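You operate a simulated robot arm through the tools that you are given. There is no shell and no other tool. Be economical: measure what you need, move in short steps, check, and stop when the job is done.

The job below is to be done with a simulated robot arm. You get a single attempt, and the scene is never put back.

## Task
Lock the side rail at 350 mm and push profile R4 against it.
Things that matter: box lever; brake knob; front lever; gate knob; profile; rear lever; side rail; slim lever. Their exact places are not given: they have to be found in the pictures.

Only the result counts: the job must be done as asked and must still hold three seconds after the hand-in. Knocking over, shifting, dropping, spilling or breaking anything else fails it.

## Robot
A 7-joint arm with a two-finger parallel gripper, hanging from a carriage that runs on a gantry, over the field with the corners [-1800, 1204], [-1800, -76], [500, -77], [500, 1203] (x, y) and turns from -6.248 to 5.76 rad about z. Base frame: it is fixed where the carriage stands at the start and does not move with it; the origin is on the floor, on the carriage's upright axis, x ahead of it, y to its left, z up. Lengths are in mm, angles in rad, forces in N, time in s.
With the tool pointing down near the work surface it reaches from about 440 to 780 mm from the robot's upright axis, wherever it stands. Its first joint turns from -2.496 to 2.496 rad. Places, roughly: box lever [800, 2300, 1000]; brake knob [1200, -300, 900]; front lever [900, -300, 1000]; gate knob [1000, 1900, 700]; profile [1250, 0, 1000]; rear lever [1000, -300, 1000]; side rail [1200, 300, 1100]; slim lever [700, 300, 1100]. Payload 1.57 kg.
Tool frame: the origin (TCP) lies between the finger pads and is the grasp point; the fingertips stand 30 mm ahead of it; z points along the fingers, y is the line along which they close. Largest opening 110 mm; finger width 24, thickness 12; the body of the gripper, 48 by 112 mm, starts 78 mm behind the TCP.
Orientation is that of the tool frame in the base frame, as a unit quaternion [x, y, z, w]. With the fingers straight down and closing along the base's y, the tool's x points along the base's -x, its y along +y and its z along -z.

## Interface
- The arm moves only by the tool apply_moves. Its argument "increments" is one flat list of numbers, 7 for each row, row after row: the turn, a rotation vector about the tool's x, y, z in degrees, then the shift along the tool's x, y, z in mm, then the gripper command, from -1 (shut) to 1 (fully open), values between in proportion. In form: [rx, ry, rz, dx, dy, dz, hand, rx, ry, rz, dx, dy, dz, hand, ...]. A call has 1 to 8 rows; each row is the pose to reach, as a shift and turn from the pose commanded when the call began, along the tool's axes at that moment. Each row takes 0.2 s and may step no farther than 50 mm and 0.15 rad from the row before; otherwise, or with a gripper value out of range, the whole call is refused. A pose out of reach is approached as far as the arm can. The call stops where the force on the tool passes 50 N (or 10 N more than at its start, if that is more) or the arm is blocked; 0.2 s more then pass. The fingers move at their own pace (about 45 mm/s each) and stop on an object; they squeeze with about 43 N. The grip force told is the motor's: it shows also when the fingers shut on nothing. Time passes only in rows, and 0.2 s behind the last, so rows that repeat a pose let the fingers close. The reply holds the time, the measured pose of the TCP, the force on the tool along the base axes, the opening and the grip force, in the units named above and with some noise, with the torque about the TCP (base axes, N m) and any sound that the robot's microphone picked up.
- Cameras (640 x 400 px; columns grow to the right, rows downward): "scene" is now at [298, 25.3, 1835.2]; the picture's right is [0.30, -0.95, 0.00], its down [-0.68, -0.22, -0.70] and it looks along [0.66, 0.21, -0.72] (base axes); focal length 265 px, centre (320, 200). "wrist" rides on the gripper at [70, 16, -141] in the tool frame; the picture's right is [-0.23, 0.97, 0.00], its down [-0.86, -0.20, -0.48] and it looks along [-0.47, -0.11, 0.88] (tool axes); focal length 222 px, centre (320, 200).
- camera(camera): a new picture of that camera. No time passes.
- lift_body(by): slides the trunk up (or, below 0, down) by that many mm; the arm and the scene camera ride with it, the base frame stays. It gives what a move gives, with no picture.
- steer(legs): drives the robot by 1 to 6 legs, each [ahead, left, turn to the left] in mm, mm and rad, along the robot's own axes; the way and the turn of a leg run together, so that a leg with both is an arc; at most 1500 mm and 3.142 rad a leg. The arm and the cameras ride along, it lands a little off, and it stops where it bumps. It keeps to its track: a leg is cut to what the track allows. It gives what a move gives.
- turn_head(pan, tilt): turns the head with the scene camera to pan (to the left, within 2.705 rad either way) and tilt (down, from -0.506 to 1.204), counted from straight ahead of the robot. It gives what a move gives.
- pixel_to_xyz(camera, pixels): for up to 12 pixels [column, row] of the newest picture of that camera ("zoom" is the newest enlarged one), the place [x, y, z] in the base frame of the surface seen there, good to about 2 mm. No time passes.
- inspect(camera, box): a new picture of the part [left, top, right, bottom] of that camera's present view, enlarged. No time passes.
- sign_off(): hands the job in; it is judged then, once.

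Keep the steps short. Do not move on a guess: measure, check each grasp and each placing, and mend mistakes. In all there are 80 turns and 60 pictures (those below and enlarged ones count). Leave the gripper open and the arm clear of the work at the hand-in unless told otherwise, and finish with a single line.

The tools are called after "Request:" as a command line: name --argument value ..., lists and objects as JSON in quotes. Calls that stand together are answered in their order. apply_moves: Moves the arm, as the interface text tells. Its arguments: {"type":"object","properties":{"increments":{"type":"array","items":{"type":"number"}}},"required":["increments"]} The other tools are called the same way: lift_body (by) slides the trunk up or down; steer (legs) drives the base; turn_head (pan, tilt) turns the head that bears the scene camera; camera (camera) takes a picture; pixel_to_xyz (camera, pixels) gives the place of the surface under pixels of a picture; inspect (camera, box) takes an enlarged picture of a part of a camera's view; sign_off () hands the job in.

At the start:

```text
t: 0.0
ee_pos: [770.3, 167.1, 1319.1]
tcp_rot: [0.0, 1.0, 0.0, 0.0]
wrist_force: [0.6, 0.5, 0.2]
wrist_torque: [0.0, -0.01, -0.03]
grip_width: 110.2
grip_force: 0.1
trunk travel left (down, up): [-500.0, 95.0]
robot x, y, heading: [3.6, -0.5, 0.003]
head pan, tilt: [0.311, 0.799]
```

scene: 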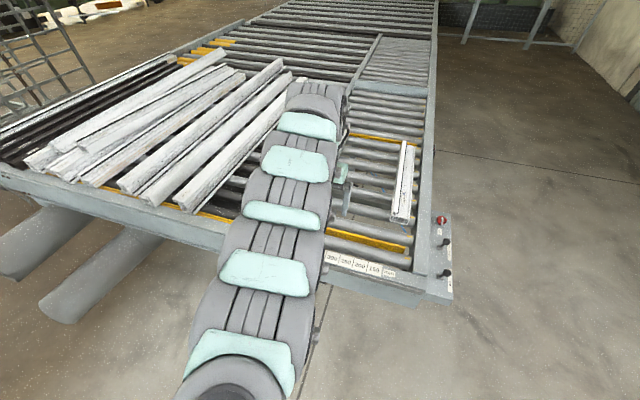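
wrist: 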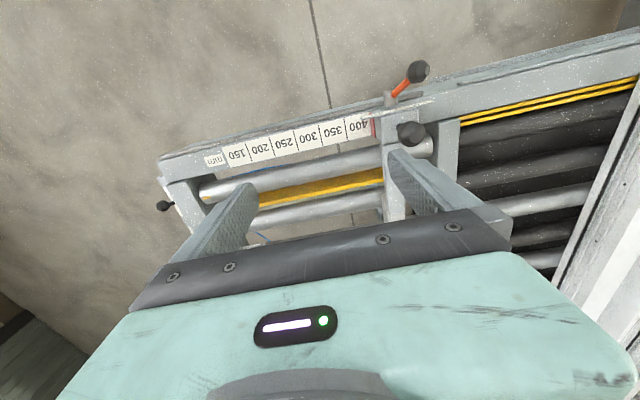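

I see a roller table with a ruler (150–400 mm), an orange lever, and knobs. I'll enlarge both views first.

Request:
inspect --camera "wrist" --box '[140, 40, 480, 250]'

Request:
inspect --camera "scene" --box '[270, 110, 480, 310]'

```text
1.88 times, centred on (310, 145) of wrist
```

zoom: 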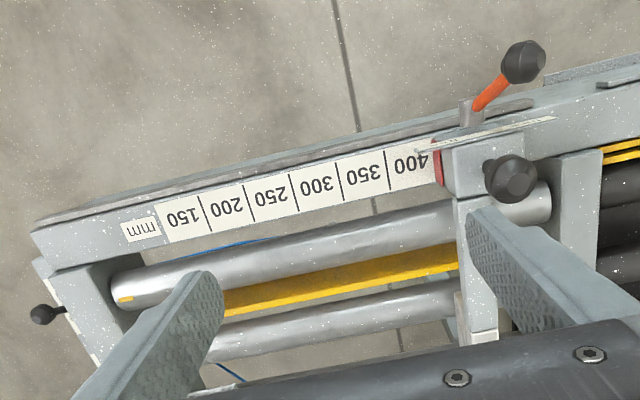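

```text
2.00 times, centred on (375, 210) of scene
```

zoom: 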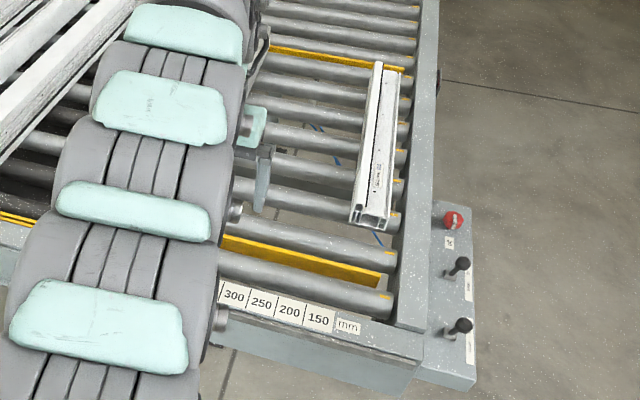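

Next I measure key points: lever, pointer, ruler and rail in the wrist view; levers, profile and panel in the scene view.

Request:
pixel_to_xyz --camera "wrist" --pixels '[[420, 70], [393, 95], [411, 133], [373, 127], [345, 130], [320, 136], [294, 143], [269, 149], [245, 154], [395, 150], [394, 200], [164, 206]]'

Request:
pixel_to_xyz --camera "scene" --pixels '[[441, 220], [447, 242], [448, 273], [405, 145], [400, 217], [412, 145], [393, 216], [402, 180], [342, 195], [345, 172], [427, 240], [440, 285]]'

Request:
inspect --camera "scene" --box '[415, 205, 465, 305]'

Request:
inspect --camera "scene" --box '[380, 140, 430, 230]'

```text
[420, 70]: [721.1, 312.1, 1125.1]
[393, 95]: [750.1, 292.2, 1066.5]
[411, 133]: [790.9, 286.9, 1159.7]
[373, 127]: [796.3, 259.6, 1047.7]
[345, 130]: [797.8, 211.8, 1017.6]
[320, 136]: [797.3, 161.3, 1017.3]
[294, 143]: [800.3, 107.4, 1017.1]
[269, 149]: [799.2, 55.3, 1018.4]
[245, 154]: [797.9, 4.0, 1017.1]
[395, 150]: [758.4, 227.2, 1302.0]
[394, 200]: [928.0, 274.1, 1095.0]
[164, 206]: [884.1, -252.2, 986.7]
```

```text
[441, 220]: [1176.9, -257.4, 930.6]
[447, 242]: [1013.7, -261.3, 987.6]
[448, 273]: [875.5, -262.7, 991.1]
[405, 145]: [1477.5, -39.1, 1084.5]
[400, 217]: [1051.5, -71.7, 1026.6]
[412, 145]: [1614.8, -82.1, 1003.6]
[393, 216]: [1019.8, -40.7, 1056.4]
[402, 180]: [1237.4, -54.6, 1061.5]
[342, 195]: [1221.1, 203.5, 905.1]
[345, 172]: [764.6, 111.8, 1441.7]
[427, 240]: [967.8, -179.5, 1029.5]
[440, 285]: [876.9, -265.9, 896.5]
```

```text
4.00 times, centred on (440, 255) of scene
```

zoom: 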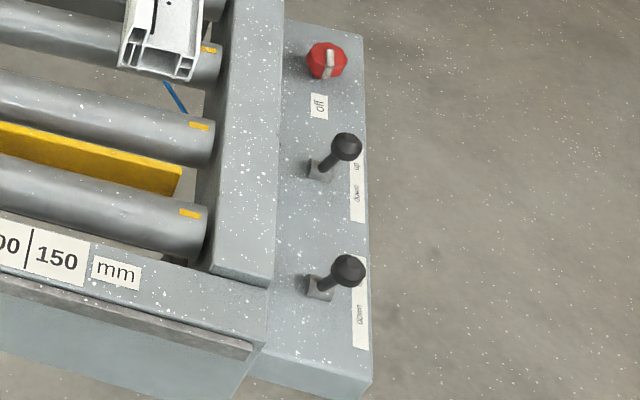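

```text
4.44 times, centred on (405, 185) of scene
```

zoom: 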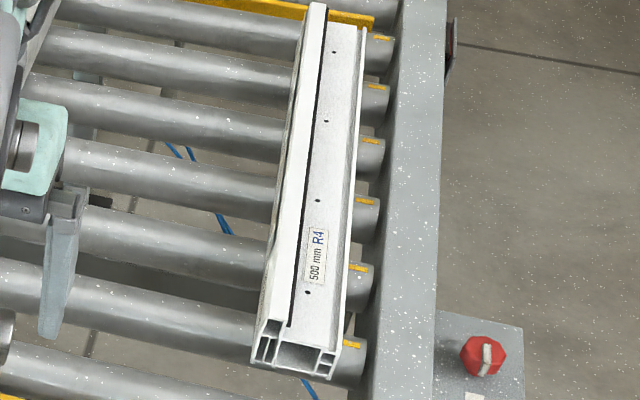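

The profile is labelled "500 mm R4". The clamp lever (slim lever) is near (720, 312, 1125) and there is a panel on the right with labels. The arm hides the rail, so I'll swing the arm right 350 mm at its present height, then look.

Request:
apply_moves --increments '[0, 0, 0, 0, -50, 0, 1, 0, 0, 0, 0, -100, 0, 1, 0, 0, 0, 0, -150, 0, 1, 0, 0, 0, 0, -200, 0, 1, 0, 0, 0, 0, -250, 0, 1, 0, 0, 0, 0, -300, 0, 1, 0, 0, 0, 0, -350, 0, 1, 0, 0, 0, 0, -380, 0, 1]'

Request:
camera --camera "scene"

Request:
camera --camera "wrist"

```text
t: 1.8
ee_pos: [769.9, -211.7, 1319.6]
tcp_rot: [-0.001, 1.0, 0.001, 0.0]
wrist_force: [0.2, 1.0, 0.0]
wrist_torque: [-0.05, 0.01, 0.02]
grip_width: 109.9
grip_force: 0.0
trunk travel left (down, up): [-500.0, 95.0]
robot x, y, heading: [-0.9, -4.5, 0.003]
head pan, tilt: [0.311, 0.799]
```

```text
53 pictures are left
```

scene: 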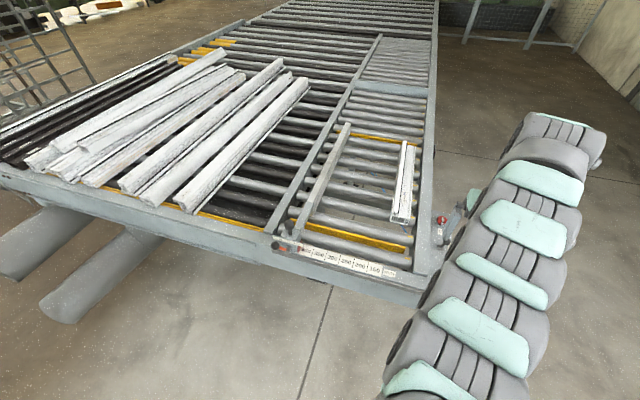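

```text
52 pictures are left
```

wrist: 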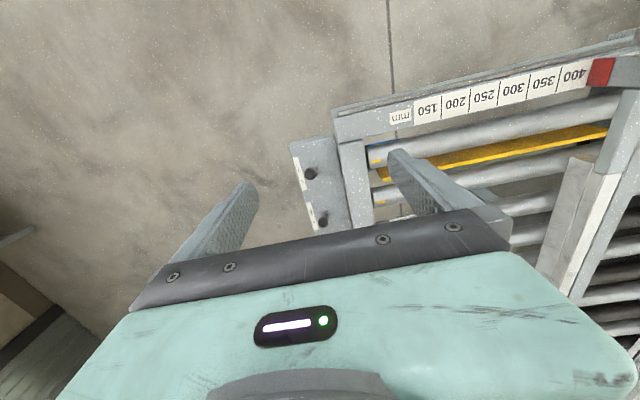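

Now the rail is visible. Enlarging the rail clamp/ruler area, the rail, and the panel labels.

Request:
inspect --camera "scene" --box '[265, 215, 345, 275]'

Request:
inspect --camera "scene" --box '[260, 110, 440, 290]'

Request:
inspect --camera "wrist" --box '[280, 130, 400, 230]'

Request:
inspect --camera "wrist" --box '[390, 40, 640, 180]'

```text
6.67 times, centred on (305, 245) of scene
```

zoom: 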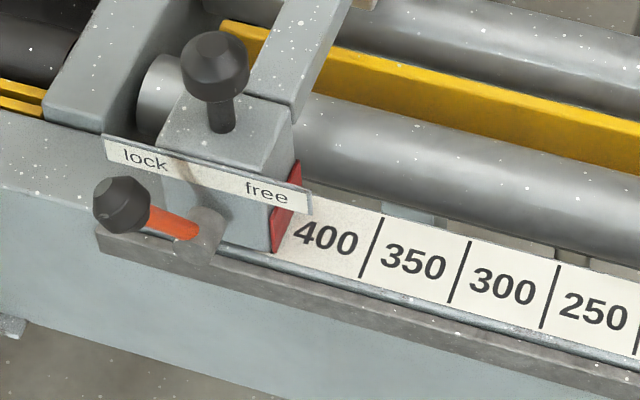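

```text
2.22 times, centred on (350, 200) of scene
```

zoom: 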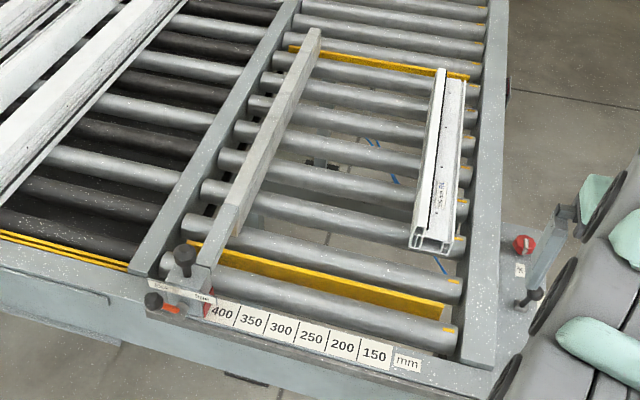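

```text
4.00 times, centred on (340, 180) of wrist
```

zoom: 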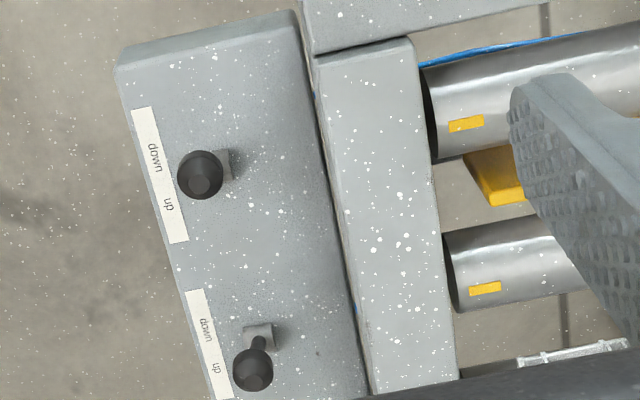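

```text
2.56 times, centred on (515, 110) of wrist
```

zoom: 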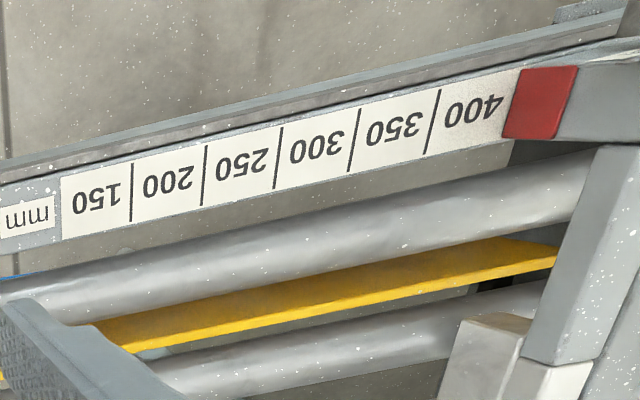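

Ruler lines sit between labels; I need to find the zero reference. I'll measure rail faces, right frame inner edge, ruler lines, pointer, and profile edges.

Request:
pixel_to_xyz --camera "zoom" --pixels '[[132, 200], [204, 172], [278, 155], [352, 142], [432, 122], [61, 210], [505, 130], [540, 115], [577, 75], [530, 350], [560, 340], [598, 260]]'

Request:
inspect --camera "scene" --box '[320, 100, 440, 290]'

Request:
pixel_to_xyz --camera "scene" --pixels '[[346, 126], [350, 126], [325, 160], [332, 160], [298, 222], [308, 222], [412, 258], [407, 268], [434, 150], [425, 255], [404, 280], [320, 190]]'

```text
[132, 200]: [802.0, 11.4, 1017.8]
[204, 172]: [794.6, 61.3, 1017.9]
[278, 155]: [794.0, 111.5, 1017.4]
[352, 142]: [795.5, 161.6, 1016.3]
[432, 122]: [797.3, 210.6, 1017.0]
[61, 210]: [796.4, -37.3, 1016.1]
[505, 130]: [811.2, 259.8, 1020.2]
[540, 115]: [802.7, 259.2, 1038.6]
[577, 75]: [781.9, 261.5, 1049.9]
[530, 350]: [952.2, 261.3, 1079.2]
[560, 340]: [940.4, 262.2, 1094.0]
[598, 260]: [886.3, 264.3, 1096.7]
```

```text
2.11 times, centred on (380, 195) of scene
```

zoom: 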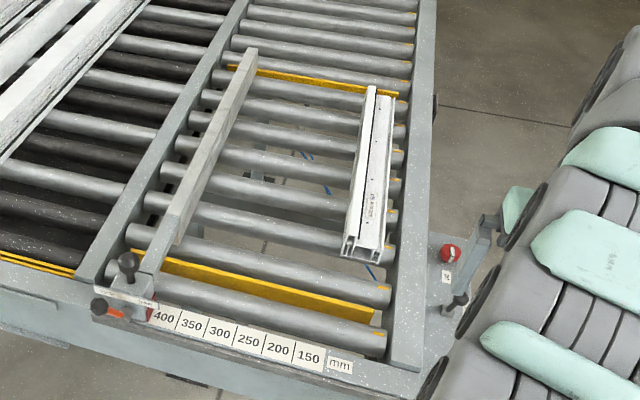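

```text
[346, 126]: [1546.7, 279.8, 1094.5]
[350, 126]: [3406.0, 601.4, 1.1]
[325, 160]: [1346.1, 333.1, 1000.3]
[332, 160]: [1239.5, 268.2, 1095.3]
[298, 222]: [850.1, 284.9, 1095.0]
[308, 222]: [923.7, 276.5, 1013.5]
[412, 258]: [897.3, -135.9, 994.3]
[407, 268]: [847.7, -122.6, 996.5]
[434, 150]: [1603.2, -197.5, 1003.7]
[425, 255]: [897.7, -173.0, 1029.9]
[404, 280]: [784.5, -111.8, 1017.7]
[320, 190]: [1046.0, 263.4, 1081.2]
```

The rail's inner face coincides with the pointer at y≈261, and lines are at 11, 61, 111, 161, 211. I'll measure the right frame's inner edge to fix zero, plus profile edges.

Request:
pixel_to_xyz --camera "zoom" --pixels '[[393, 340], [400, 250], [396, 262], [392, 285], [408, 150], [412, 150], [384, 287], [345, 250], [386, 250], [366, 90], [392, 100], [354, 220]]'

Request:
inspect --camera "scene" --box '[380, 180, 450, 290]'

```text
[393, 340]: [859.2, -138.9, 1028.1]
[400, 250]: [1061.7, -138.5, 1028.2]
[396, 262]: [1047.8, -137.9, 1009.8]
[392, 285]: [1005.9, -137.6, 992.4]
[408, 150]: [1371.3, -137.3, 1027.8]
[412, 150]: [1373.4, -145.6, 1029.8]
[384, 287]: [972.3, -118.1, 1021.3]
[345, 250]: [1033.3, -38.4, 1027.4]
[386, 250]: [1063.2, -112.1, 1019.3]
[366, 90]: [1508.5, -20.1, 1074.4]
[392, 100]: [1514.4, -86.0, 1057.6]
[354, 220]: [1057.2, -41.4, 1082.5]
```

```text
3.64 times, centred on (415, 235) of scene
```

zoom: 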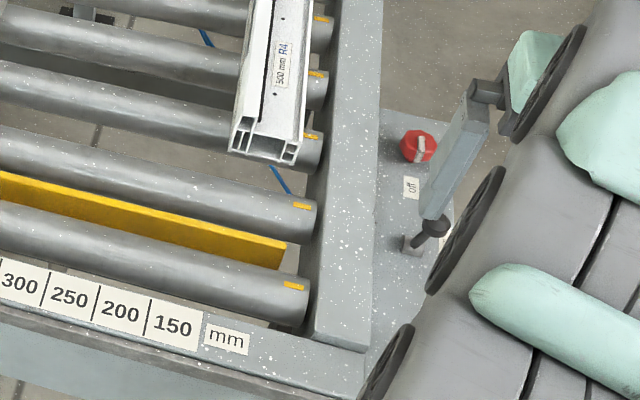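

The frame's inner face is at y=-138.5, so 261.5 ↔ 400 and the 350 line is y≈211.5 (line between labels 400 and 350). The rail must move 50 mm toward -y. Now I'll bring the wrist camera over the clamp lever for a close look.

Request:
apply_moves --increments '[0, 0, 0, 12.5, 45, 0, 1, 0, 0, 0, 25, 90, 0, 1, 0, 0, 0, 37.5, 135, 0, 1, 0, 0, 0, 50, 180, 0, 1, 0, 0, 0, 62.5, 225, 0, 1, 0, 0, 0, 75, 270, 0, 1, 0, 0, 0, 87.5, 315, 0, 1, 0, 0, 0, 100, 360, 0, 1]'

Request:
apply_moves --increments '[0, 0, 0, 12.5, 45, 0, 1, 0, 0, 0, 25, 90, 0, 1, 0, 0, 0, 37.5, 135, 0, 1, 0, 0, 0, 50, 180, 0, 1]'

Request:
camera --camera "wrist"

Request:
inspect --camera "scene" --box '[240, 200, 340, 280]'

```text
t: 3.6
ee_pos: [740.9, 138.8, 1319.9]
tcp_rot: [-0.003, 1.0, 0.011, -0.006]
wrist_force: [-0.8, 3.3, 0.4]
wrist_torque: [-0.43, -0.05, -0.03]
grip_width: 110.0
grip_force: 0.0
out of reach, approached as far as the arm can: row 6, 7, 8
trunk travel left (down, up): [-500.0, 95.0]
robot x, y, heading: [0.3, 1.3, 0.005]
head pan, tilt: [0.311, 0.799]
```

```text
t: 4.6
ee_pos: [689.6, 308.9, 1318.8]
tcp_rot: [0.001, 1.0, 0.0, 0.0]
wrist_force: [-0.1, -0.5, 0.0]
wrist_torque: [0.05, 0.01, -0.01]
grip_width: 110.1
grip_force: 0.1
trunk travel left (down, up): [-500.0, 95.0]
robot x, y, heading: [-2.0, 6.0, -0.004]
head pan, tilt: [0.311, 0.799]
```

```text
45 pictures are left
```

wrist: 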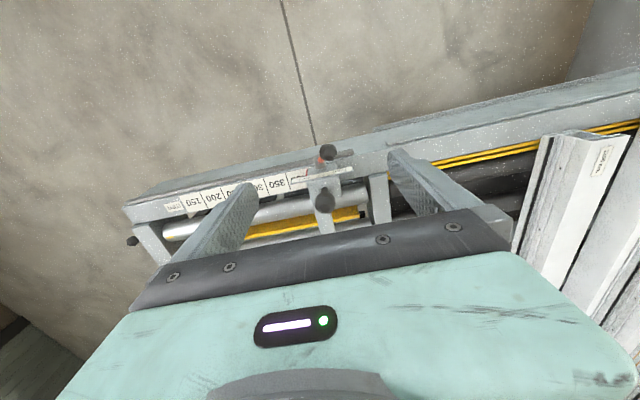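

```text
5.00 times, centred on (290, 240) of scene
```

zoom: 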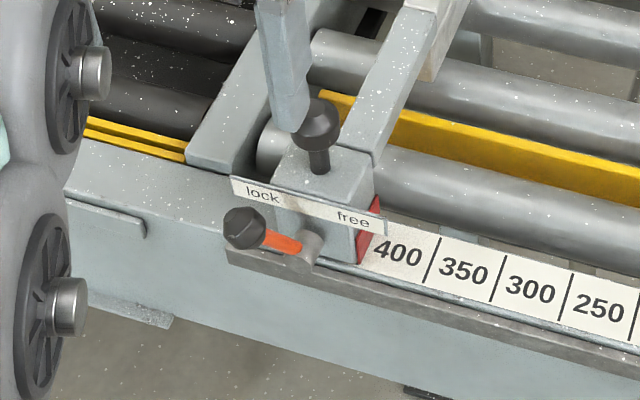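

Enlarging the clamp in the wrist view and measuring lever parts in the scene zoom.

Request:
pixel_to_xyz --camera "zoom" --pixels '[[240, 225], [250, 245], [270, 238], [290, 243], [312, 245], [300, 262], [318, 118], [318, 160], [260, 195], [350, 218], [370, 235], [340, 190]]'

Request:
inspect --camera "wrist" --box '[270, 130, 390, 230]'

```text
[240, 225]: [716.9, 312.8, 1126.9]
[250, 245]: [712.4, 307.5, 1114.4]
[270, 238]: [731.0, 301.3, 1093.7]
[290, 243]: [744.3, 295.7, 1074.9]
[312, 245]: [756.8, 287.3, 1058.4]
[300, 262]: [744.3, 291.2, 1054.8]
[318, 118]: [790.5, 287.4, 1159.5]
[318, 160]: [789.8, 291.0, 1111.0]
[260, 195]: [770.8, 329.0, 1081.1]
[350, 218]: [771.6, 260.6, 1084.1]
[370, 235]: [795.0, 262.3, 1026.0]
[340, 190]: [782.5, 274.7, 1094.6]
```

```text
4.00 times, centred on (330, 180) of wrist
```

zoom: 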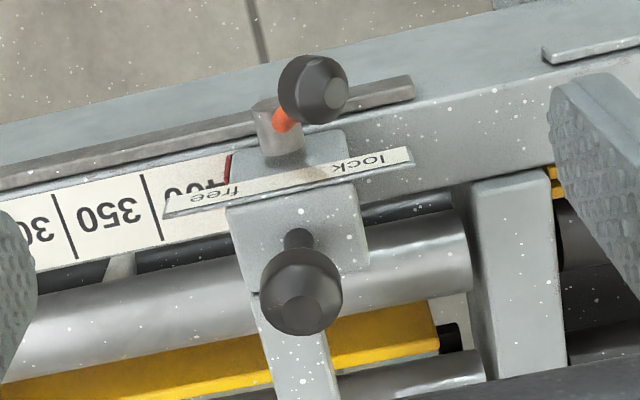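

The lever (hub ≈(756,289,1058), ball ≈(718,311,1122)) leans to "lock". It must swing toward -y to "free". I'm near the reach limit, so I'll drive 100 ahead and 200 left at this safe height.

Request:
steer --legs '[[100, 200, 0]]'

Request:
camera --camera "scene"

Request:
inspect --camera "wrist" --box '[80, 60, 400, 260]'

```text
t: 6.3
ee_pos: [789.6, 509.8, 1317.8]
tcp_rot: [0.001, 1.0, -0.001, 0.0]
wrist_force: [-0.8, -0.1, 0.5]
wrist_torque: [-0.04, -0.01, 0.0]
grip_width: 110.0
grip_force: 0.0
trunk travel left (down, up): [-500.0, 95.0]
robot x, y, heading: [99.3, 202.2, 0.0]
head pan, tilt: [0.311, 0.799]
```

```text
42 pictures are left
```

scene: 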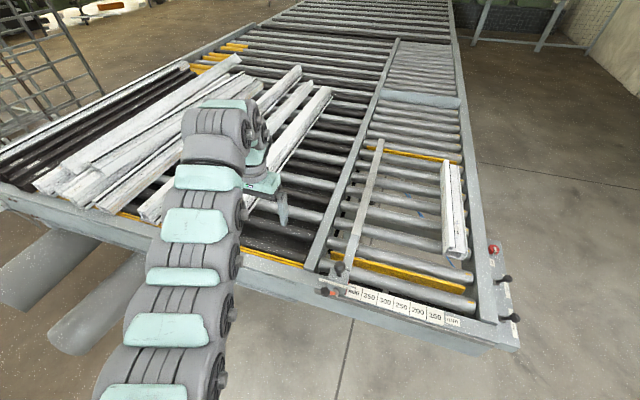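

```text
2.00 times, centred on (240, 160) of wrist
```

zoom: 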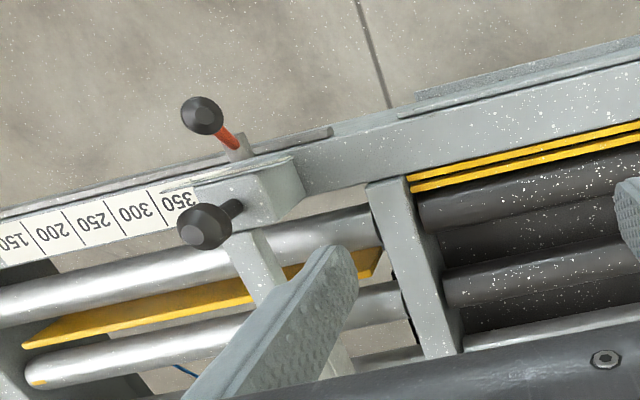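

Good clear view. A look at the panel levers and yellow bars to be sure nothing there must change.

Request:
inspect --camera "scene" --box '[340, 130, 540, 350]'

Request:
inspect --camera "scene" --box '[465, 235, 530, 335]'

Request:
pixel_to_xyz --camera "scene" --pixels '[[400, 149], [455, 161], [400, 280], [462, 303], [400, 265], [505, 279], [514, 318], [499, 285], [507, 321], [455, 252], [443, 165], [466, 255]]'

```text
1.82 times, centred on (440, 240) of scene
```

zoom: 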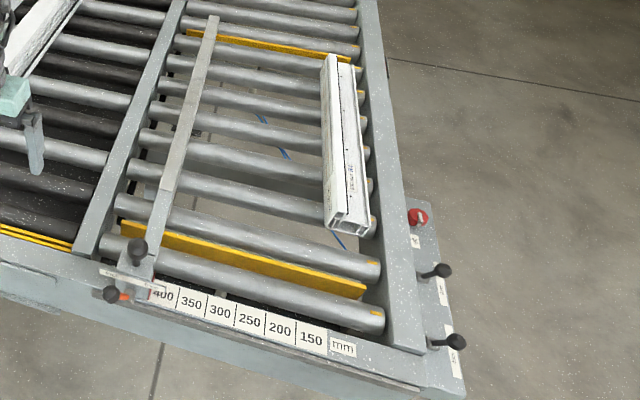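

```text
4.00 times, centred on (498, 285) of scene
```

zoom: 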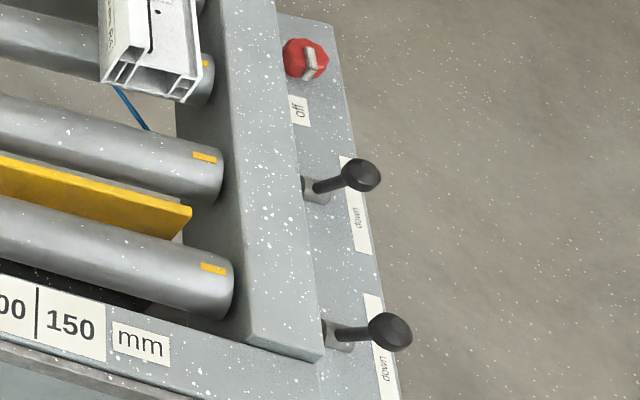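

```text
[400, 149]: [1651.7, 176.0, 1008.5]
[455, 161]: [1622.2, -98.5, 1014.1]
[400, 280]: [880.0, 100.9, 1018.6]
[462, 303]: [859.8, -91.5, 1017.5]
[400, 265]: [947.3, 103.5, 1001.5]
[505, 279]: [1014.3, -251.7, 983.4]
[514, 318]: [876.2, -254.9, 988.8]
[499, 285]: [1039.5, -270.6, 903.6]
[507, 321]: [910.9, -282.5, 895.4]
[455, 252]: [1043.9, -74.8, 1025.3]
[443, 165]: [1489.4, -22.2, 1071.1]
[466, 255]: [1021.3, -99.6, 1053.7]
```

Checking heights of the yellow bars, rollers and lever/label positions in this zoom.

Request:
pixel_to_xyz --camera "zoom" --pixels '[[100, 192], [30, 168], [100, 215], [360, 175], [315, 190], [358, 215], [345, 165], [390, 330], [340, 345], [385, 370], [372, 300], [100, 130]]'

Request:
inspect --camera "scene" --box '[370, 135, 480, 205]'

```text
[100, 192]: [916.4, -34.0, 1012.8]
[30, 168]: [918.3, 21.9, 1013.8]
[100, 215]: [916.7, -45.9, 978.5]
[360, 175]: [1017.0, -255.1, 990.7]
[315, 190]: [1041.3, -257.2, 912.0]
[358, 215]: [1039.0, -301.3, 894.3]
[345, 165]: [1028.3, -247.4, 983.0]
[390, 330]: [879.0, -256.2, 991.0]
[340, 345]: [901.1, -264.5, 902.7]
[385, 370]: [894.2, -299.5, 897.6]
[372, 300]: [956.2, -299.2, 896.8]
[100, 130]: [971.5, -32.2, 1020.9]
```

```text
5.71 times, centred on (425, 170) of scene
```

zoom: 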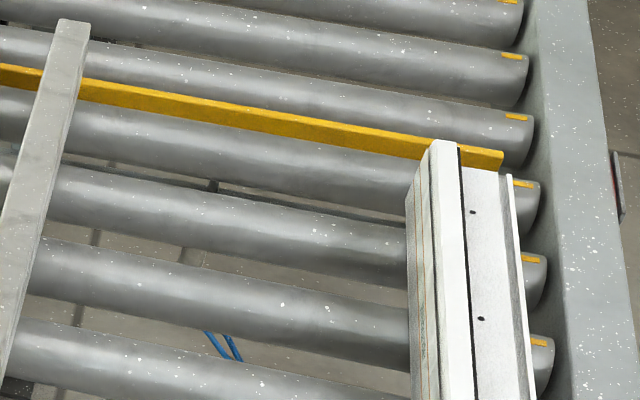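

Request:
pixel_to_xyz --camera "zoom" --pixels '[[250, 108], [250, 118], [380, 142], [490, 155], [480, 166], [440, 148], [510, 180], [330, 160], [200, 60], [62, 40], [420, 200], [250, 128]]'

```text
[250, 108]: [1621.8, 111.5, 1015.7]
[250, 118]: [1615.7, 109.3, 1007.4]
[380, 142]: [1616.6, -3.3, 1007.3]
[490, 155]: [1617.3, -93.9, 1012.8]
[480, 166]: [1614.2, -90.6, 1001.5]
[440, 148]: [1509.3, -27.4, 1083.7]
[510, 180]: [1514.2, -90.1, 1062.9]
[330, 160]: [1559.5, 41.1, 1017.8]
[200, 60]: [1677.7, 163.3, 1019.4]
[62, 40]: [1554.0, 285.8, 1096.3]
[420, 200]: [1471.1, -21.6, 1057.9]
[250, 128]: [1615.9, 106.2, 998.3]
```

Both bars are down, below the roller tops (1021), so nothing blocks. Now position over the lever ball: shift to (716, 311) with fingers half open.

Request:
apply_moves --increments '[0, 0, 0, 15, -40, 0, 0, 0, 0, 0, 30, -80, 0, 0, 0, 0, 0, 45, -120, 0, 0, 0, 0, 0, 60, -160, 0, 0, 0, 0, 0, 73.6, -198.8, 0, 0, 0, 0, 0, 73.6, -198.8, 45, 0, 0, 0, 0, 73.6, -198.8, 90, 0, 0, 0, 0, 73.6, -198.8, 120, 0]'

Request:
inspect --camera "scene" --box '[280, 220, 400, 320]'

Request:
camera --camera "wrist"

```text
t: 8.1
ee_pos: [759.5, 430.6, 1317.8]
tcp_rot: [-0.001, 1.0, 0.0, -0.001]
wrist_force: [0.5, 0.2, 0.2]
wrist_torque: [0.02, 0.02, -0.01]
grip_width: 54.7
grip_force: 0.0
out of reach, approached as far as the arm can: row 3, 4, 5, 6, 7, 8
trunk travel left (down, up): [-500.0, 95.0]
robot x, y, heading: [101.7, 203.6, 0.006]
head pan, tilt: [0.311, 0.799]
```

```text
4.00 times, centred on (340, 270) of scene
```

zoom: 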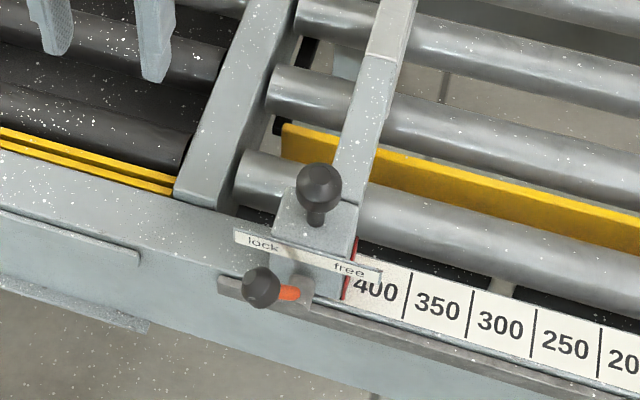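

```text
36 pictures are left
```

wrist: 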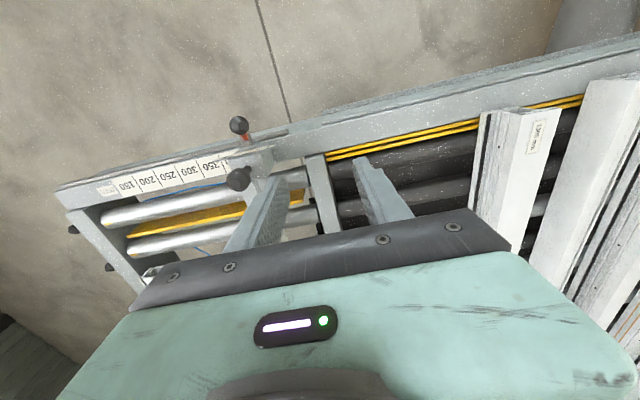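

The high pose is out of the arm's inner reach. I'll instead drive the carriage so the present arm posture lands above the ball: robot by (-43, -120).

Request:
steer --legs '[[-43, -120, 0]]'

Request:
apply_moves --increments '[0, 0, 0, 0, 0, 40, 0, 0, 0, 0, 0, 0, 80, 0]'

Request:
camera --camera "wrist"

```text
t: 9.4
ee_pos: [716.3, 308.0, 1316.4]
tcp_rot: [0.001, 1.0, -0.001, 0.0]
wrist_force: [-0.4, 0.0, -0.3]
wrist_torque: [-0.02, 0.02, 0.0]
grip_width: 54.7
grip_force: 0.1
trunk travel left (down, up): [-500.0, 95.0]
robot x, y, heading: [50.6, 82.7, -0.006]
head pan, tilt: [0.311, 0.799]
```

```text
t: 10.0
ee_pos: [744.1, 327.5, 1239.5]
tcp_rot: [0.0, 1.0, 0.001, -0.001]
wrist_force: [0.1, 1.4, -0.6]
wrist_torque: [-0.03, -0.06, 0.0]
grip_width: 55.0
grip_force: 0.0
out of reach, approached as far as the arm can: row 1, 2
trunk travel left (down, up): [-500.0, 95.0]
robot x, y, heading: [56.3, 79.9, -0.002]
head pan, tilt: [0.311, 0.799]
```

```text
35 pictures are left
```

wrist: 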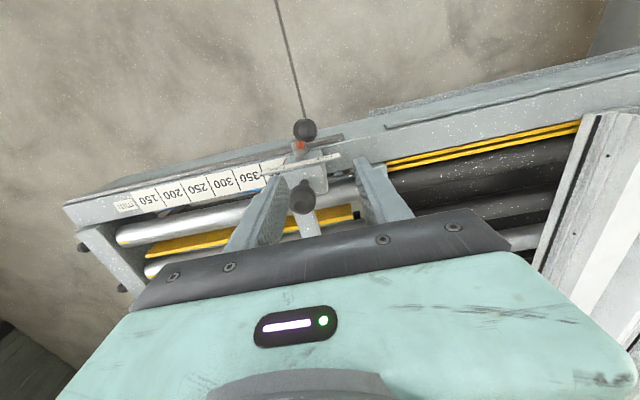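

The arm's inner limit grows as it goes low relative to the trunk. So I'll raise the arm 250 mm and lower the trunk 250 mm, keeping roughly this height.

Request:
apply_moves --increments '[0, 0, 0, 0, 0, -50, 0, 0, 0, 0, 0, 0, -100, 0, 0, 0, 0, 0, 0, -150, 0, 0, 0, 0, 0, 0, -200, 0, 0, 0, 0, 0, 0, -250, 0]'

Request:
lift_body --by -250

```text
t: 11.2
ee_pos: [775.2, 338.6, 1405.4]
tcp_rot: [0.001, 1.0, 0.0, 0.001]
wrist_force: [0.0, -0.4, 0.0]
wrist_torque: [-0.02, -0.03, 0.0]
grip_width: 54.8
grip_force: 0.0
out of reach, approached as far as the arm can: row 4, 5
trunk travel left (down, up): [-500.0, 95.0]
robot x, y, heading: [56.5, 83.2, -0.001]
head pan, tilt: [0.311, 0.799]
```

```text
t: 13.3
ee_pos: [775.1, 338.9, 1185.6]
tcp_rot: [0.002, 1.0, 0.001, 0.003]
wrist_force: [-3.0, -1.6, 12.1]
wrist_torque: [-0.52, 0.01, -0.18]
grip_width: 56.2
grip_force: 0.7
trunk travel left (down, up): [-274.0, 321.0]
robot x, y, heading: [53.2, 79.7, -0.0]
head pan, tilt: [0.311, 0.799]
stopped: the force on the tool passed its limit at 76 N (the readings are from after the stop); the commanded pose is now the measured one
```

The finger touched the rail knob's top (the arm had not risen as far as I commanded). Back up with the trunk by 80 and look.

Request:
lift_body --by 80

Request:
camera --camera "wrist"

Request:
camera --camera "scene"

```text
t: 14.5
ee_pos: [775.2, 338.0, 1264.1]
tcp_rot: [0.001, 1.0, 0.002, 0.002]
wrist_force: [0.7, 0.4, 0.4]
wrist_torque: [-0.01, -0.04, 0.02]
grip_width: 55.0
grip_force: 0.1
trunk travel left (down, up): [-354.0, 241.0]
robot x, y, heading: [57.9, 81.6, -0.004]
head pan, tilt: [0.311, 0.799]
```

```text
34 pictures are left
```

wrist: 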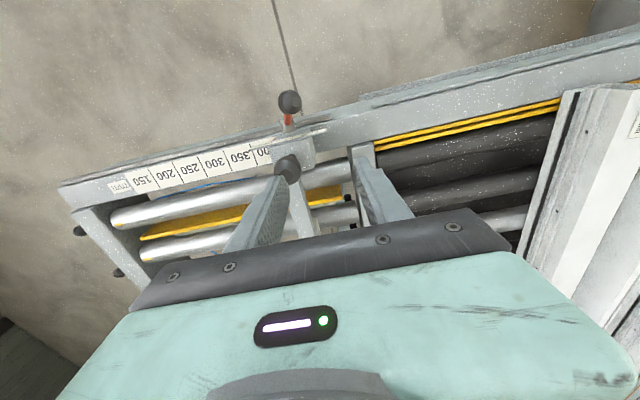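

```text
33 pictures are left
```

scene: 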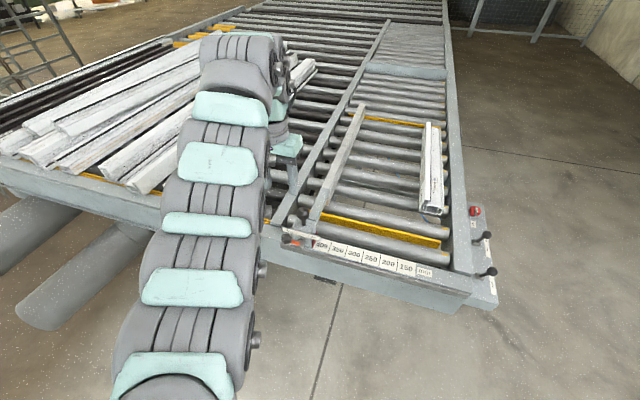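

No harm visible. Test moving inward at this relative height: to (716, 311, 1264).

Request:
apply_moves --increments '[0, 0, 0, 30, -14, 0, 0, 0, 0, 0, 59, -27, 0, 0]'

```text
t: 15.1
ee_pos: [726.7, 314.6, 1234.4]
tcp_rot: [0.002, 1.0, 0.001, 0.005]
wrist_force: [-0.5, -0.1, 0.3]
wrist_torque: [-0.01, 0.03, -0.04]
grip_width: 55.1
grip_force: 0.0
out of reach, approached as far as the arm can: row 1, 2
trunk travel left (down, up): [-354.0, 241.0]
robot x, y, heading: [52.7, 78.7, 0.004]
head pan, tilt: [0.311, 0.799]
```

I'll go back to the start-like posture: trunk up to its start height, robot back and left so the ball is ~770 mm out, then extend and descend there.

Request:
lift_body --by 146

Request:
steer --legs '[[-90, 170, 0]]'

Request:
apply_moves --increments '[0, 0, 0, -20, -40, 10, 0, 0, 0, 0, -40, -80, 20, 0, 0, 0, 0, -60, -120, 30, 0, 0, 0, 0, -75, -170, 60, 0]'

```text
t: 16.8
ee_pos: [726.3, 316.0, 1379.8]
tcp_rot: [0.002, 1.0, 0.001, 0.005]
wrist_force: [0.5, -0.3, 0.6]
wrist_torque: [-0.01, -0.01, -0.03]
grip_width: 55.0
grip_force: 0.0
trunk travel left (down, up): [-500.0, 95.0]
robot x, y, heading: [57.1, 78.5, 0.004]
head pan, tilt: [0.311, 0.799]
```

```text
t: 18.4
ee_pos: [638.4, 486.4, 1380.5]
tcp_rot: [0.004, 1.0, 0.001, 0.004]
wrist_force: [0.8, -0.6, 0.4]
wrist_torque: [0.01, -0.01, -0.01]
grip_width: 55.0
grip_force: 0.1
trunk travel left (down, up): [-500.0, 95.0]
robot x, y, heading: [-32.3, 252.9, -0.009]
head pan, tilt: [0.311, 0.799]
```

```text
refused: row 4 steps farther than a row can; nothing moved
```

Request:
apply_moves --increments '[0, 0, 0, -20, -36, 12, 0, 0, 0, 0, -40, -72, 24, 0, 0, 0, 0, -55, -108, 36, 0, 0, 0, 0, -70, -144, 48, 0, 0, 0, 0, -78, -175, 60, 0]'

Request:
apply_moves --increments '[0, 0, 0, 0, 0, 40, 0, 0, 0, 0, 0, 0, 80, 0, 0, 0, 0, 0, 0, 110, 0]'

```text
t: 19.6
ee_pos: [716.3, 310.3, 1320.9]
tcp_rot: [0.003, 1.0, 0.002, 0.005]
wrist_force: [0.0, -0.2, -0.9]
wrist_torque: [-0.06, 0.02, 0.02]
grip_width: 55.0
grip_force: 0.0
trunk travel left (down, up): [-500.0, 95.0]
robot x, y, heading: [-30.6, 250.2, 0.002]
head pan, tilt: [0.311, 0.799]
```

```text
t: 20.4
ee_pos: [716.3, 310.3, 1212.6]
tcp_rot: [0.003, 1.0, 0.0, 0.003]
wrist_force: [0.3, 0.1, 0.3]
wrist_torque: [-0.01, 0.0, -0.03]
grip_width: 55.1
grip_force: 0.0
trunk travel left (down, up): [-500.0, 95.0]
robot x, y, heading: [-29.4, 252.1, -0.005]
head pan, tilt: [0.311, 0.799]
```

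Reach works here. Now at (716, 310, 1213), fingertips at 1183. Check alignment with the ball in the wrist view before descending.

Request:
camera --camera "wrist"

Request:
inspect --camera "scene" --box '[240, 200, 400, 320]'

```text
32 pictures are left
```

wrist: 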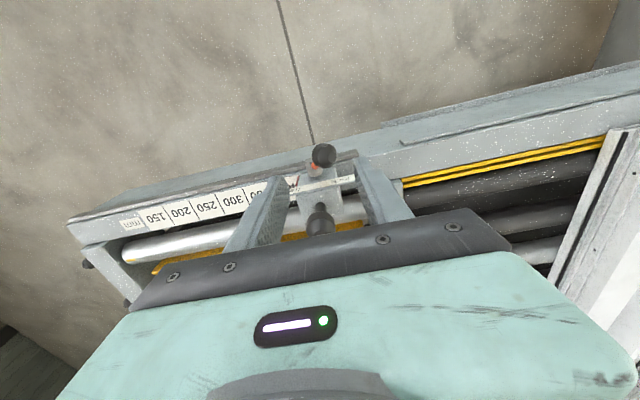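

```text
3.33 times, centred on (320, 260) of scene
```

zoom: 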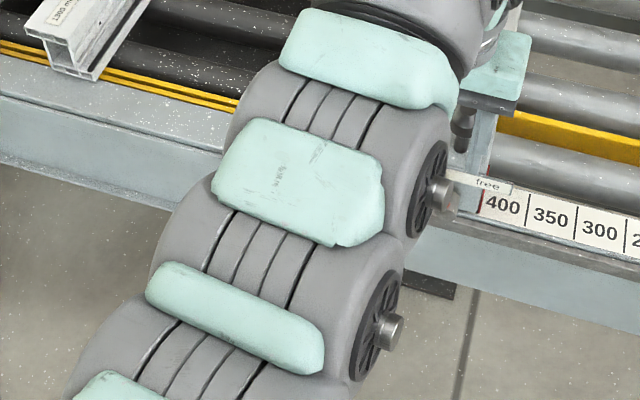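

Ball at pixel (322,153) matches my estimate and is centred between the fingers. Descend 85 mm to straddle it.

Request:
apply_moves --increments '[0, 0, 0, 0, 0, 30, 0, 0, 0, 0, 0, 0, 60, 0, 0, 0, 0, 0, 0, 85, 0]'

Request:
inspect --camera "wrist" --box '[220, 80, 420, 240]'

```text
t: 21.1
ee_pos: [715.3, 310.5, 1127.8]
tcp_rot: [0.003, 1.0, 0.002, 0.003]
wrist_force: [1.0, -0.2, 0.1]
wrist_torque: [-0.01, 0.03, 0.01]
grip_width: 55.1
grip_force: 0.1
trunk travel left (down, up): [-500.0, 95.0]
robot x, y, heading: [-29.7, 249.6, -0.008]
head pan, tilt: [0.311, 0.799]
```

```text
2.50 times, centred on (320, 160) of wrist
```

zoom: 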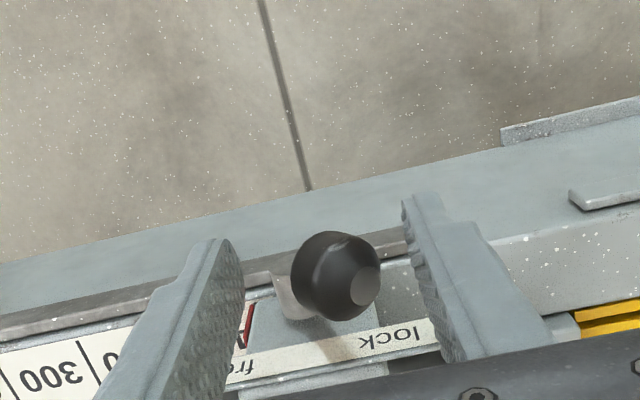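

The ball is between the fingers. Push -y by 35 mm gently.

Request:
apply_moves --increments '[0, 0, 0, 0, -8, 0, 0, 0, 0, 0, 0, -16, 0, 0, 0, 0, 0, 0, -24, 0, 0, 0, 0, 0, 0, -32, 0, 0, 0, 0, 0, 0, -38, 0, 0]'

Request:
inspect --camera "wrist" --box '[220, 80, 420, 240]'

```text
t: 22.4
ee_pos: [717.0, 271.9, 1126.4]
tcp_rot: [0.003, 1.0, 0.001, 0.004]
wrist_force: [0.0, -0.7, -1.5]
wrist_torque: [-0.03, 0.03, 0.0]
grip_width: 54.9
grip_force: 0.0
trunk travel left (down, up): [-500.0, 95.0]
robot x, y, heading: [-30.8, 250.7, -0.006]
head pan, tilt: [0.311, 0.799]
```

```text
2.50 times, centred on (320, 160) of wrist
```

zoom: 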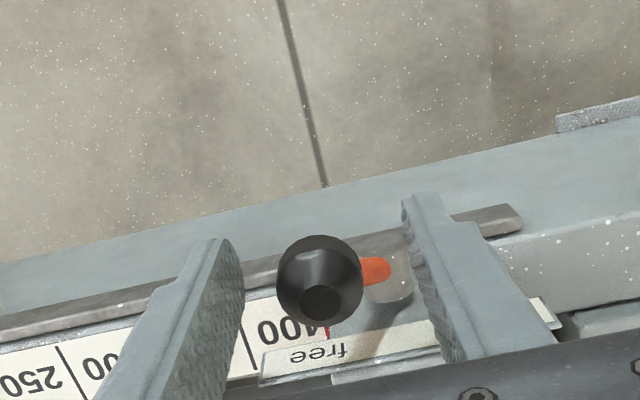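

The lever swung over to "free". Measure the ball, and check the pointer.

Request:
pixel_to_xyz --camera "zoom" --pixels '[[320, 270], [320, 300], [370, 270], [395, 280], [325, 330], [330, 350]]'

```text
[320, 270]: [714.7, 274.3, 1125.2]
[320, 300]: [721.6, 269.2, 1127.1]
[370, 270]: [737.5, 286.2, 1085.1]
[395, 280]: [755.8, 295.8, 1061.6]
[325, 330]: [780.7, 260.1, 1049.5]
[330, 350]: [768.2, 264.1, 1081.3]
```

Lever at "free" (ball y≈271, hub y≈293). Rise 100 mm and drive 75 ahead so the fingers stand over the rail knob.

Request:
apply_moves --increments '[0, 0, 0, 0, 0, -35, 0, 0, 0, 0, 0, 0, -70, 0, 0, 0, 0, 0, 0, -105, 0.2]'

Request:
steer --legs '[[75, 18, 0]]'

Request:
camera --camera "wrist"

```text
t: 23.1
ee_pos: [715.6, 271.5, 1229.6]
tcp_rot: [0.004, 1.0, 0.001, 0.004]
wrist_force: [0.1, -1.2, -0.1]
wrist_torque: [0.0, 0.02, 0.0]
grip_width: 66.0
grip_force: 0.1
trunk travel left (down, up): [-500.0, 95.0]
robot x, y, heading: [-31.5, 250.4, -0.01]
head pan, tilt: [0.311, 0.799]
```

```text
t: 24.2
ee_pos: [791.6, 291.0, 1229.4]
tcp_rot: [0.003, 1.0, 0.0, 0.004]
wrist_force: [0.2, -0.2, -0.9]
wrist_torque: [-0.01, 0.01, -0.04]
grip_width: 66.0
grip_force: 0.1
trunk travel left (down, up): [-500.0, 95.0]
robot x, y, heading: [44.3, 270.3, -0.003]
head pan, tilt: [0.311, 0.799]
```

```text
28 pictures are left
```

wrist: 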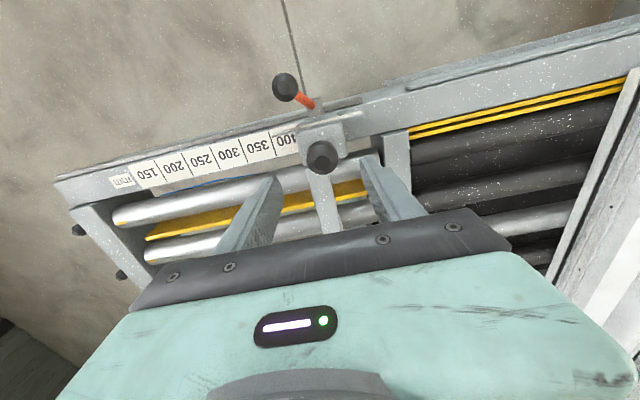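

Knob at (322,156) is centred. Descend 78 mm (tips at ≈1121), then close on the knob.

Request:
apply_moves --increments '[0, 0, 0, 0, 0, 30, 0.2, 0, 0, 0, 0, 0, 60, 0.2, 0, 0, 0, 0, 0, 78, 0.2, 0, 0, 0, 0, 0, 78, -1, 0, 0, 0, 0, 0, 78, -1, 0, 0, 0, 0, 0, 78, -1, 0, 0, 0, 0, 0, 78, -1]'

Request:
inspect --camera "wrist" --box '[120, 60, 420, 240]'

```text
t: 25.8
ee_pos: [793.4, 292.2, 1152.1]
tcp_rot: [0.003, 1.0, 0.002, 0.004]
wrist_force: [3.9, 3.2, -6.5]
wrist_torque: [0.06, -0.13, 0.05]
grip_width: 34.5
grip_force: 33.2
trunk travel left (down, up): [-500.0, 95.0]
robot x, y, heading: [44.7, 267.9, -0.006]
head pan, tilt: [0.311, 0.799]
```

```text
2.13 times, centred on (270, 150) of wrist
```

zoom: 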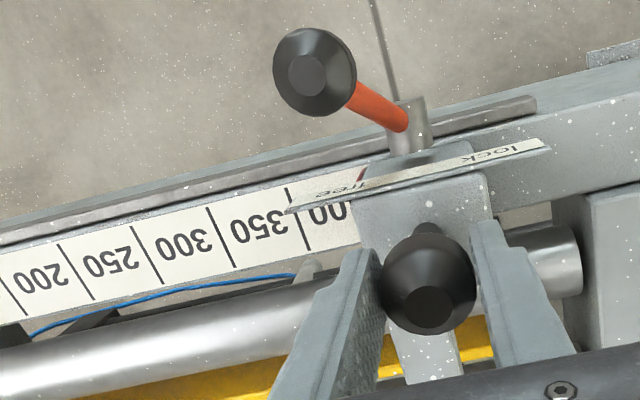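

Knob gripped (34.5 mm wide). Slide -y by 50 mm in 10 mm steps (two calls, watching force).

Request:
apply_moves --increments '[0, 0, 0, 0, -10, 0, -1, 0, 0, 0, 0, -20, 0, -1, 0, 0, 0, 0, -30, 0, -1, 0, 0, 0, 0, -40, 0, -1, 0, 0, 0, 0, -50, 0, -1, 0, 0, 0, 0, -50, 0, -1]'

Request:
inspect --camera "wrist" --box '[120, 60, 420, 240]'

```text
t: 27.2
ee_pos: [793.5, 241.1, 1152.7]
tcp_rot: [0.004, 1.0, 0.001, 0.005]
wrist_force: [10.7, 3.3, -8.8]
wrist_torque: [0.06, -0.47, -0.02]
grip_width: 34.4
grip_force: 42.0
trunk travel left (down, up): [-500.0, 95.0]
robot x, y, heading: [42.4, 268.7, -0.007]
head pan, tilt: [0.311, 0.799]
```

```text
2.13 times, centred on (270, 150) of wrist
```

zoom: 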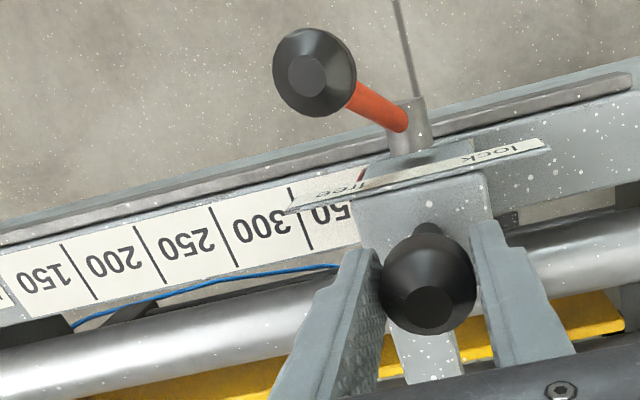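

Measuring the pointer face, rail face and visible lines now.

Request:
pixel_to_xyz --camera "zoom" --pixels '[[303, 235], [228, 245], [150, 260], [362, 230], [358, 200], [361, 178], [366, 170], [395, 350], [393, 340], [355, 222], [370, 225], [365, 215]]'

Request:
inspect --camera "wrist" --box '[250, 110, 330, 190]'

```text
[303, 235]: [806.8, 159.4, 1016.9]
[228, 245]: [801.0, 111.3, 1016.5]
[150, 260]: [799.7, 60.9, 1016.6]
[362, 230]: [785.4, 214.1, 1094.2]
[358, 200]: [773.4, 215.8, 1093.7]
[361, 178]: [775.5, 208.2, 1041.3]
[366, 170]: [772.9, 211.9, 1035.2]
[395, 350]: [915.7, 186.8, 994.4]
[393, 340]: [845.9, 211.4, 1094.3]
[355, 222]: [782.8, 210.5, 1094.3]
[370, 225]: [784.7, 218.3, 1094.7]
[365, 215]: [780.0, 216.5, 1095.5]
```

```text
5.00 times, centred on (290, 150) of wrist
```

zoom: 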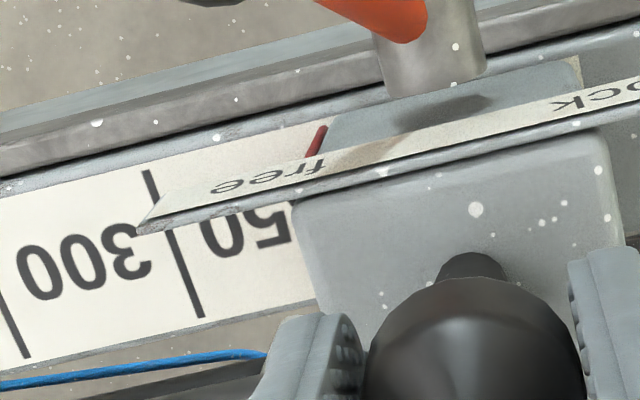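

I need a clean reading: release, rise, and drive right ~250 to view the pointer face.

Request:
apply_moves --increments '[0, 0, 0, 0, 0, 0, 0.2, 0, 0, 0, 0, 0, 0, 0.2, 0, 0, 0, 0, 0, -35, 0.2, 0, 0, 0, 0, 0, -70, 0.2, 0, 0, 0, 0, 0, -100, 0.2]'

Request:
steer --legs '[[-40, -250, 0]]'

Request:
inspect --camera "wrist" --box '[340, 40, 600, 200]'

Request:
inspect --camera "scene" --box '[230, 220, 390, 340]'

```text
t: 28.4
ee_pos: [788.3, 239.6, 1253.3]
tcp_rot: [0.002, 1.0, 0.002, 0.004]
wrist_force: [0.0, -0.3, -0.5]
wrist_torque: [0.01, -0.06, -0.02]
grip_width: 66.2
grip_force: 0.1
trunk travel left (down, up): [-500.0, 95.0]
robot x, y, heading: [43.3, 267.1, -0.005]
head pan, tilt: [0.311, 0.799]
```

```text
t: 30.2
ee_pos: [746.8, -9.9, 1254.1]
tcp_rot: [0.004, 1.0, 0.001, 0.003]
wrist_force: [0.1, -0.7, -0.6]
wrist_torque: [-0.02, 0.0, 0.03]
grip_width: 66.2
grip_force: 0.0
trunk travel left (down, up): [-500.0, 95.0]
robot x, y, heading: [3.3, 18.8, -0.003]
head pan, tilt: [0.311, 0.799]
```

```text
2.46 times, centred on (470, 120) of wrist
```

zoom: 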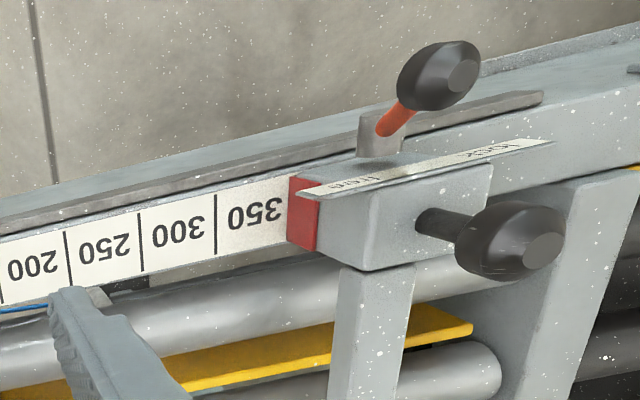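

```text
3.33 times, centred on (310, 280) of scene
```

zoom: 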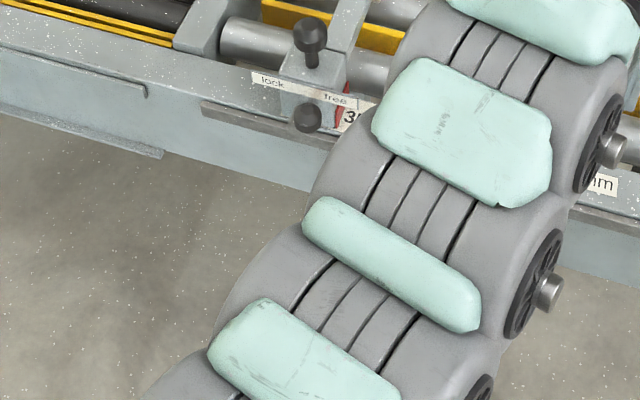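

The pointer hides the 350 line edge. Re-zoom tightly and measure the red face.

Request:
inspect --camera "wrist" --box '[420, 90, 500, 150]'

Request:
pixel_to_xyz --camera "zoom" --pixels '[[270, 200], [290, 200], [310, 220], [320, 240], [310, 170], [290, 240], [40, 200], [50, 240], [260, 150], [300, 270], [430, 390], [440, 350]]'

```text
6.67 times, centred on (460, 120) of wrist
```

zoom: 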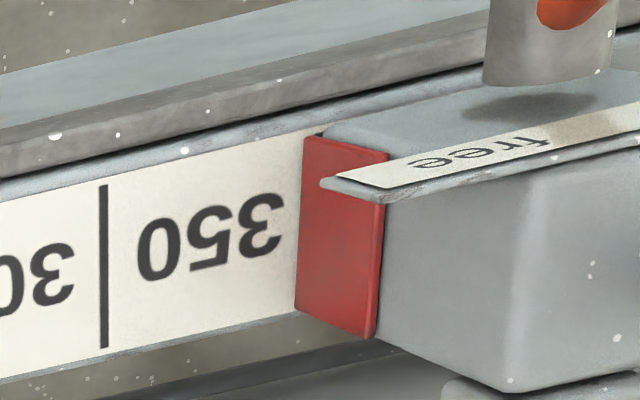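

```text
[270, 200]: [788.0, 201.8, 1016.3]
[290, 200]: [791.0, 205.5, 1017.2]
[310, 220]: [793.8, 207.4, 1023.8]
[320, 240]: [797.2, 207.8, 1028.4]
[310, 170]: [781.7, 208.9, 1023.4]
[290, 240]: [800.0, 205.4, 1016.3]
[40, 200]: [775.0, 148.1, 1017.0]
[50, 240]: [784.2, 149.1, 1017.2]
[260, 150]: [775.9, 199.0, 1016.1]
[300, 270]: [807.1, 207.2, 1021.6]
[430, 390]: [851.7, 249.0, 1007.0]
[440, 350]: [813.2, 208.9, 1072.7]
```

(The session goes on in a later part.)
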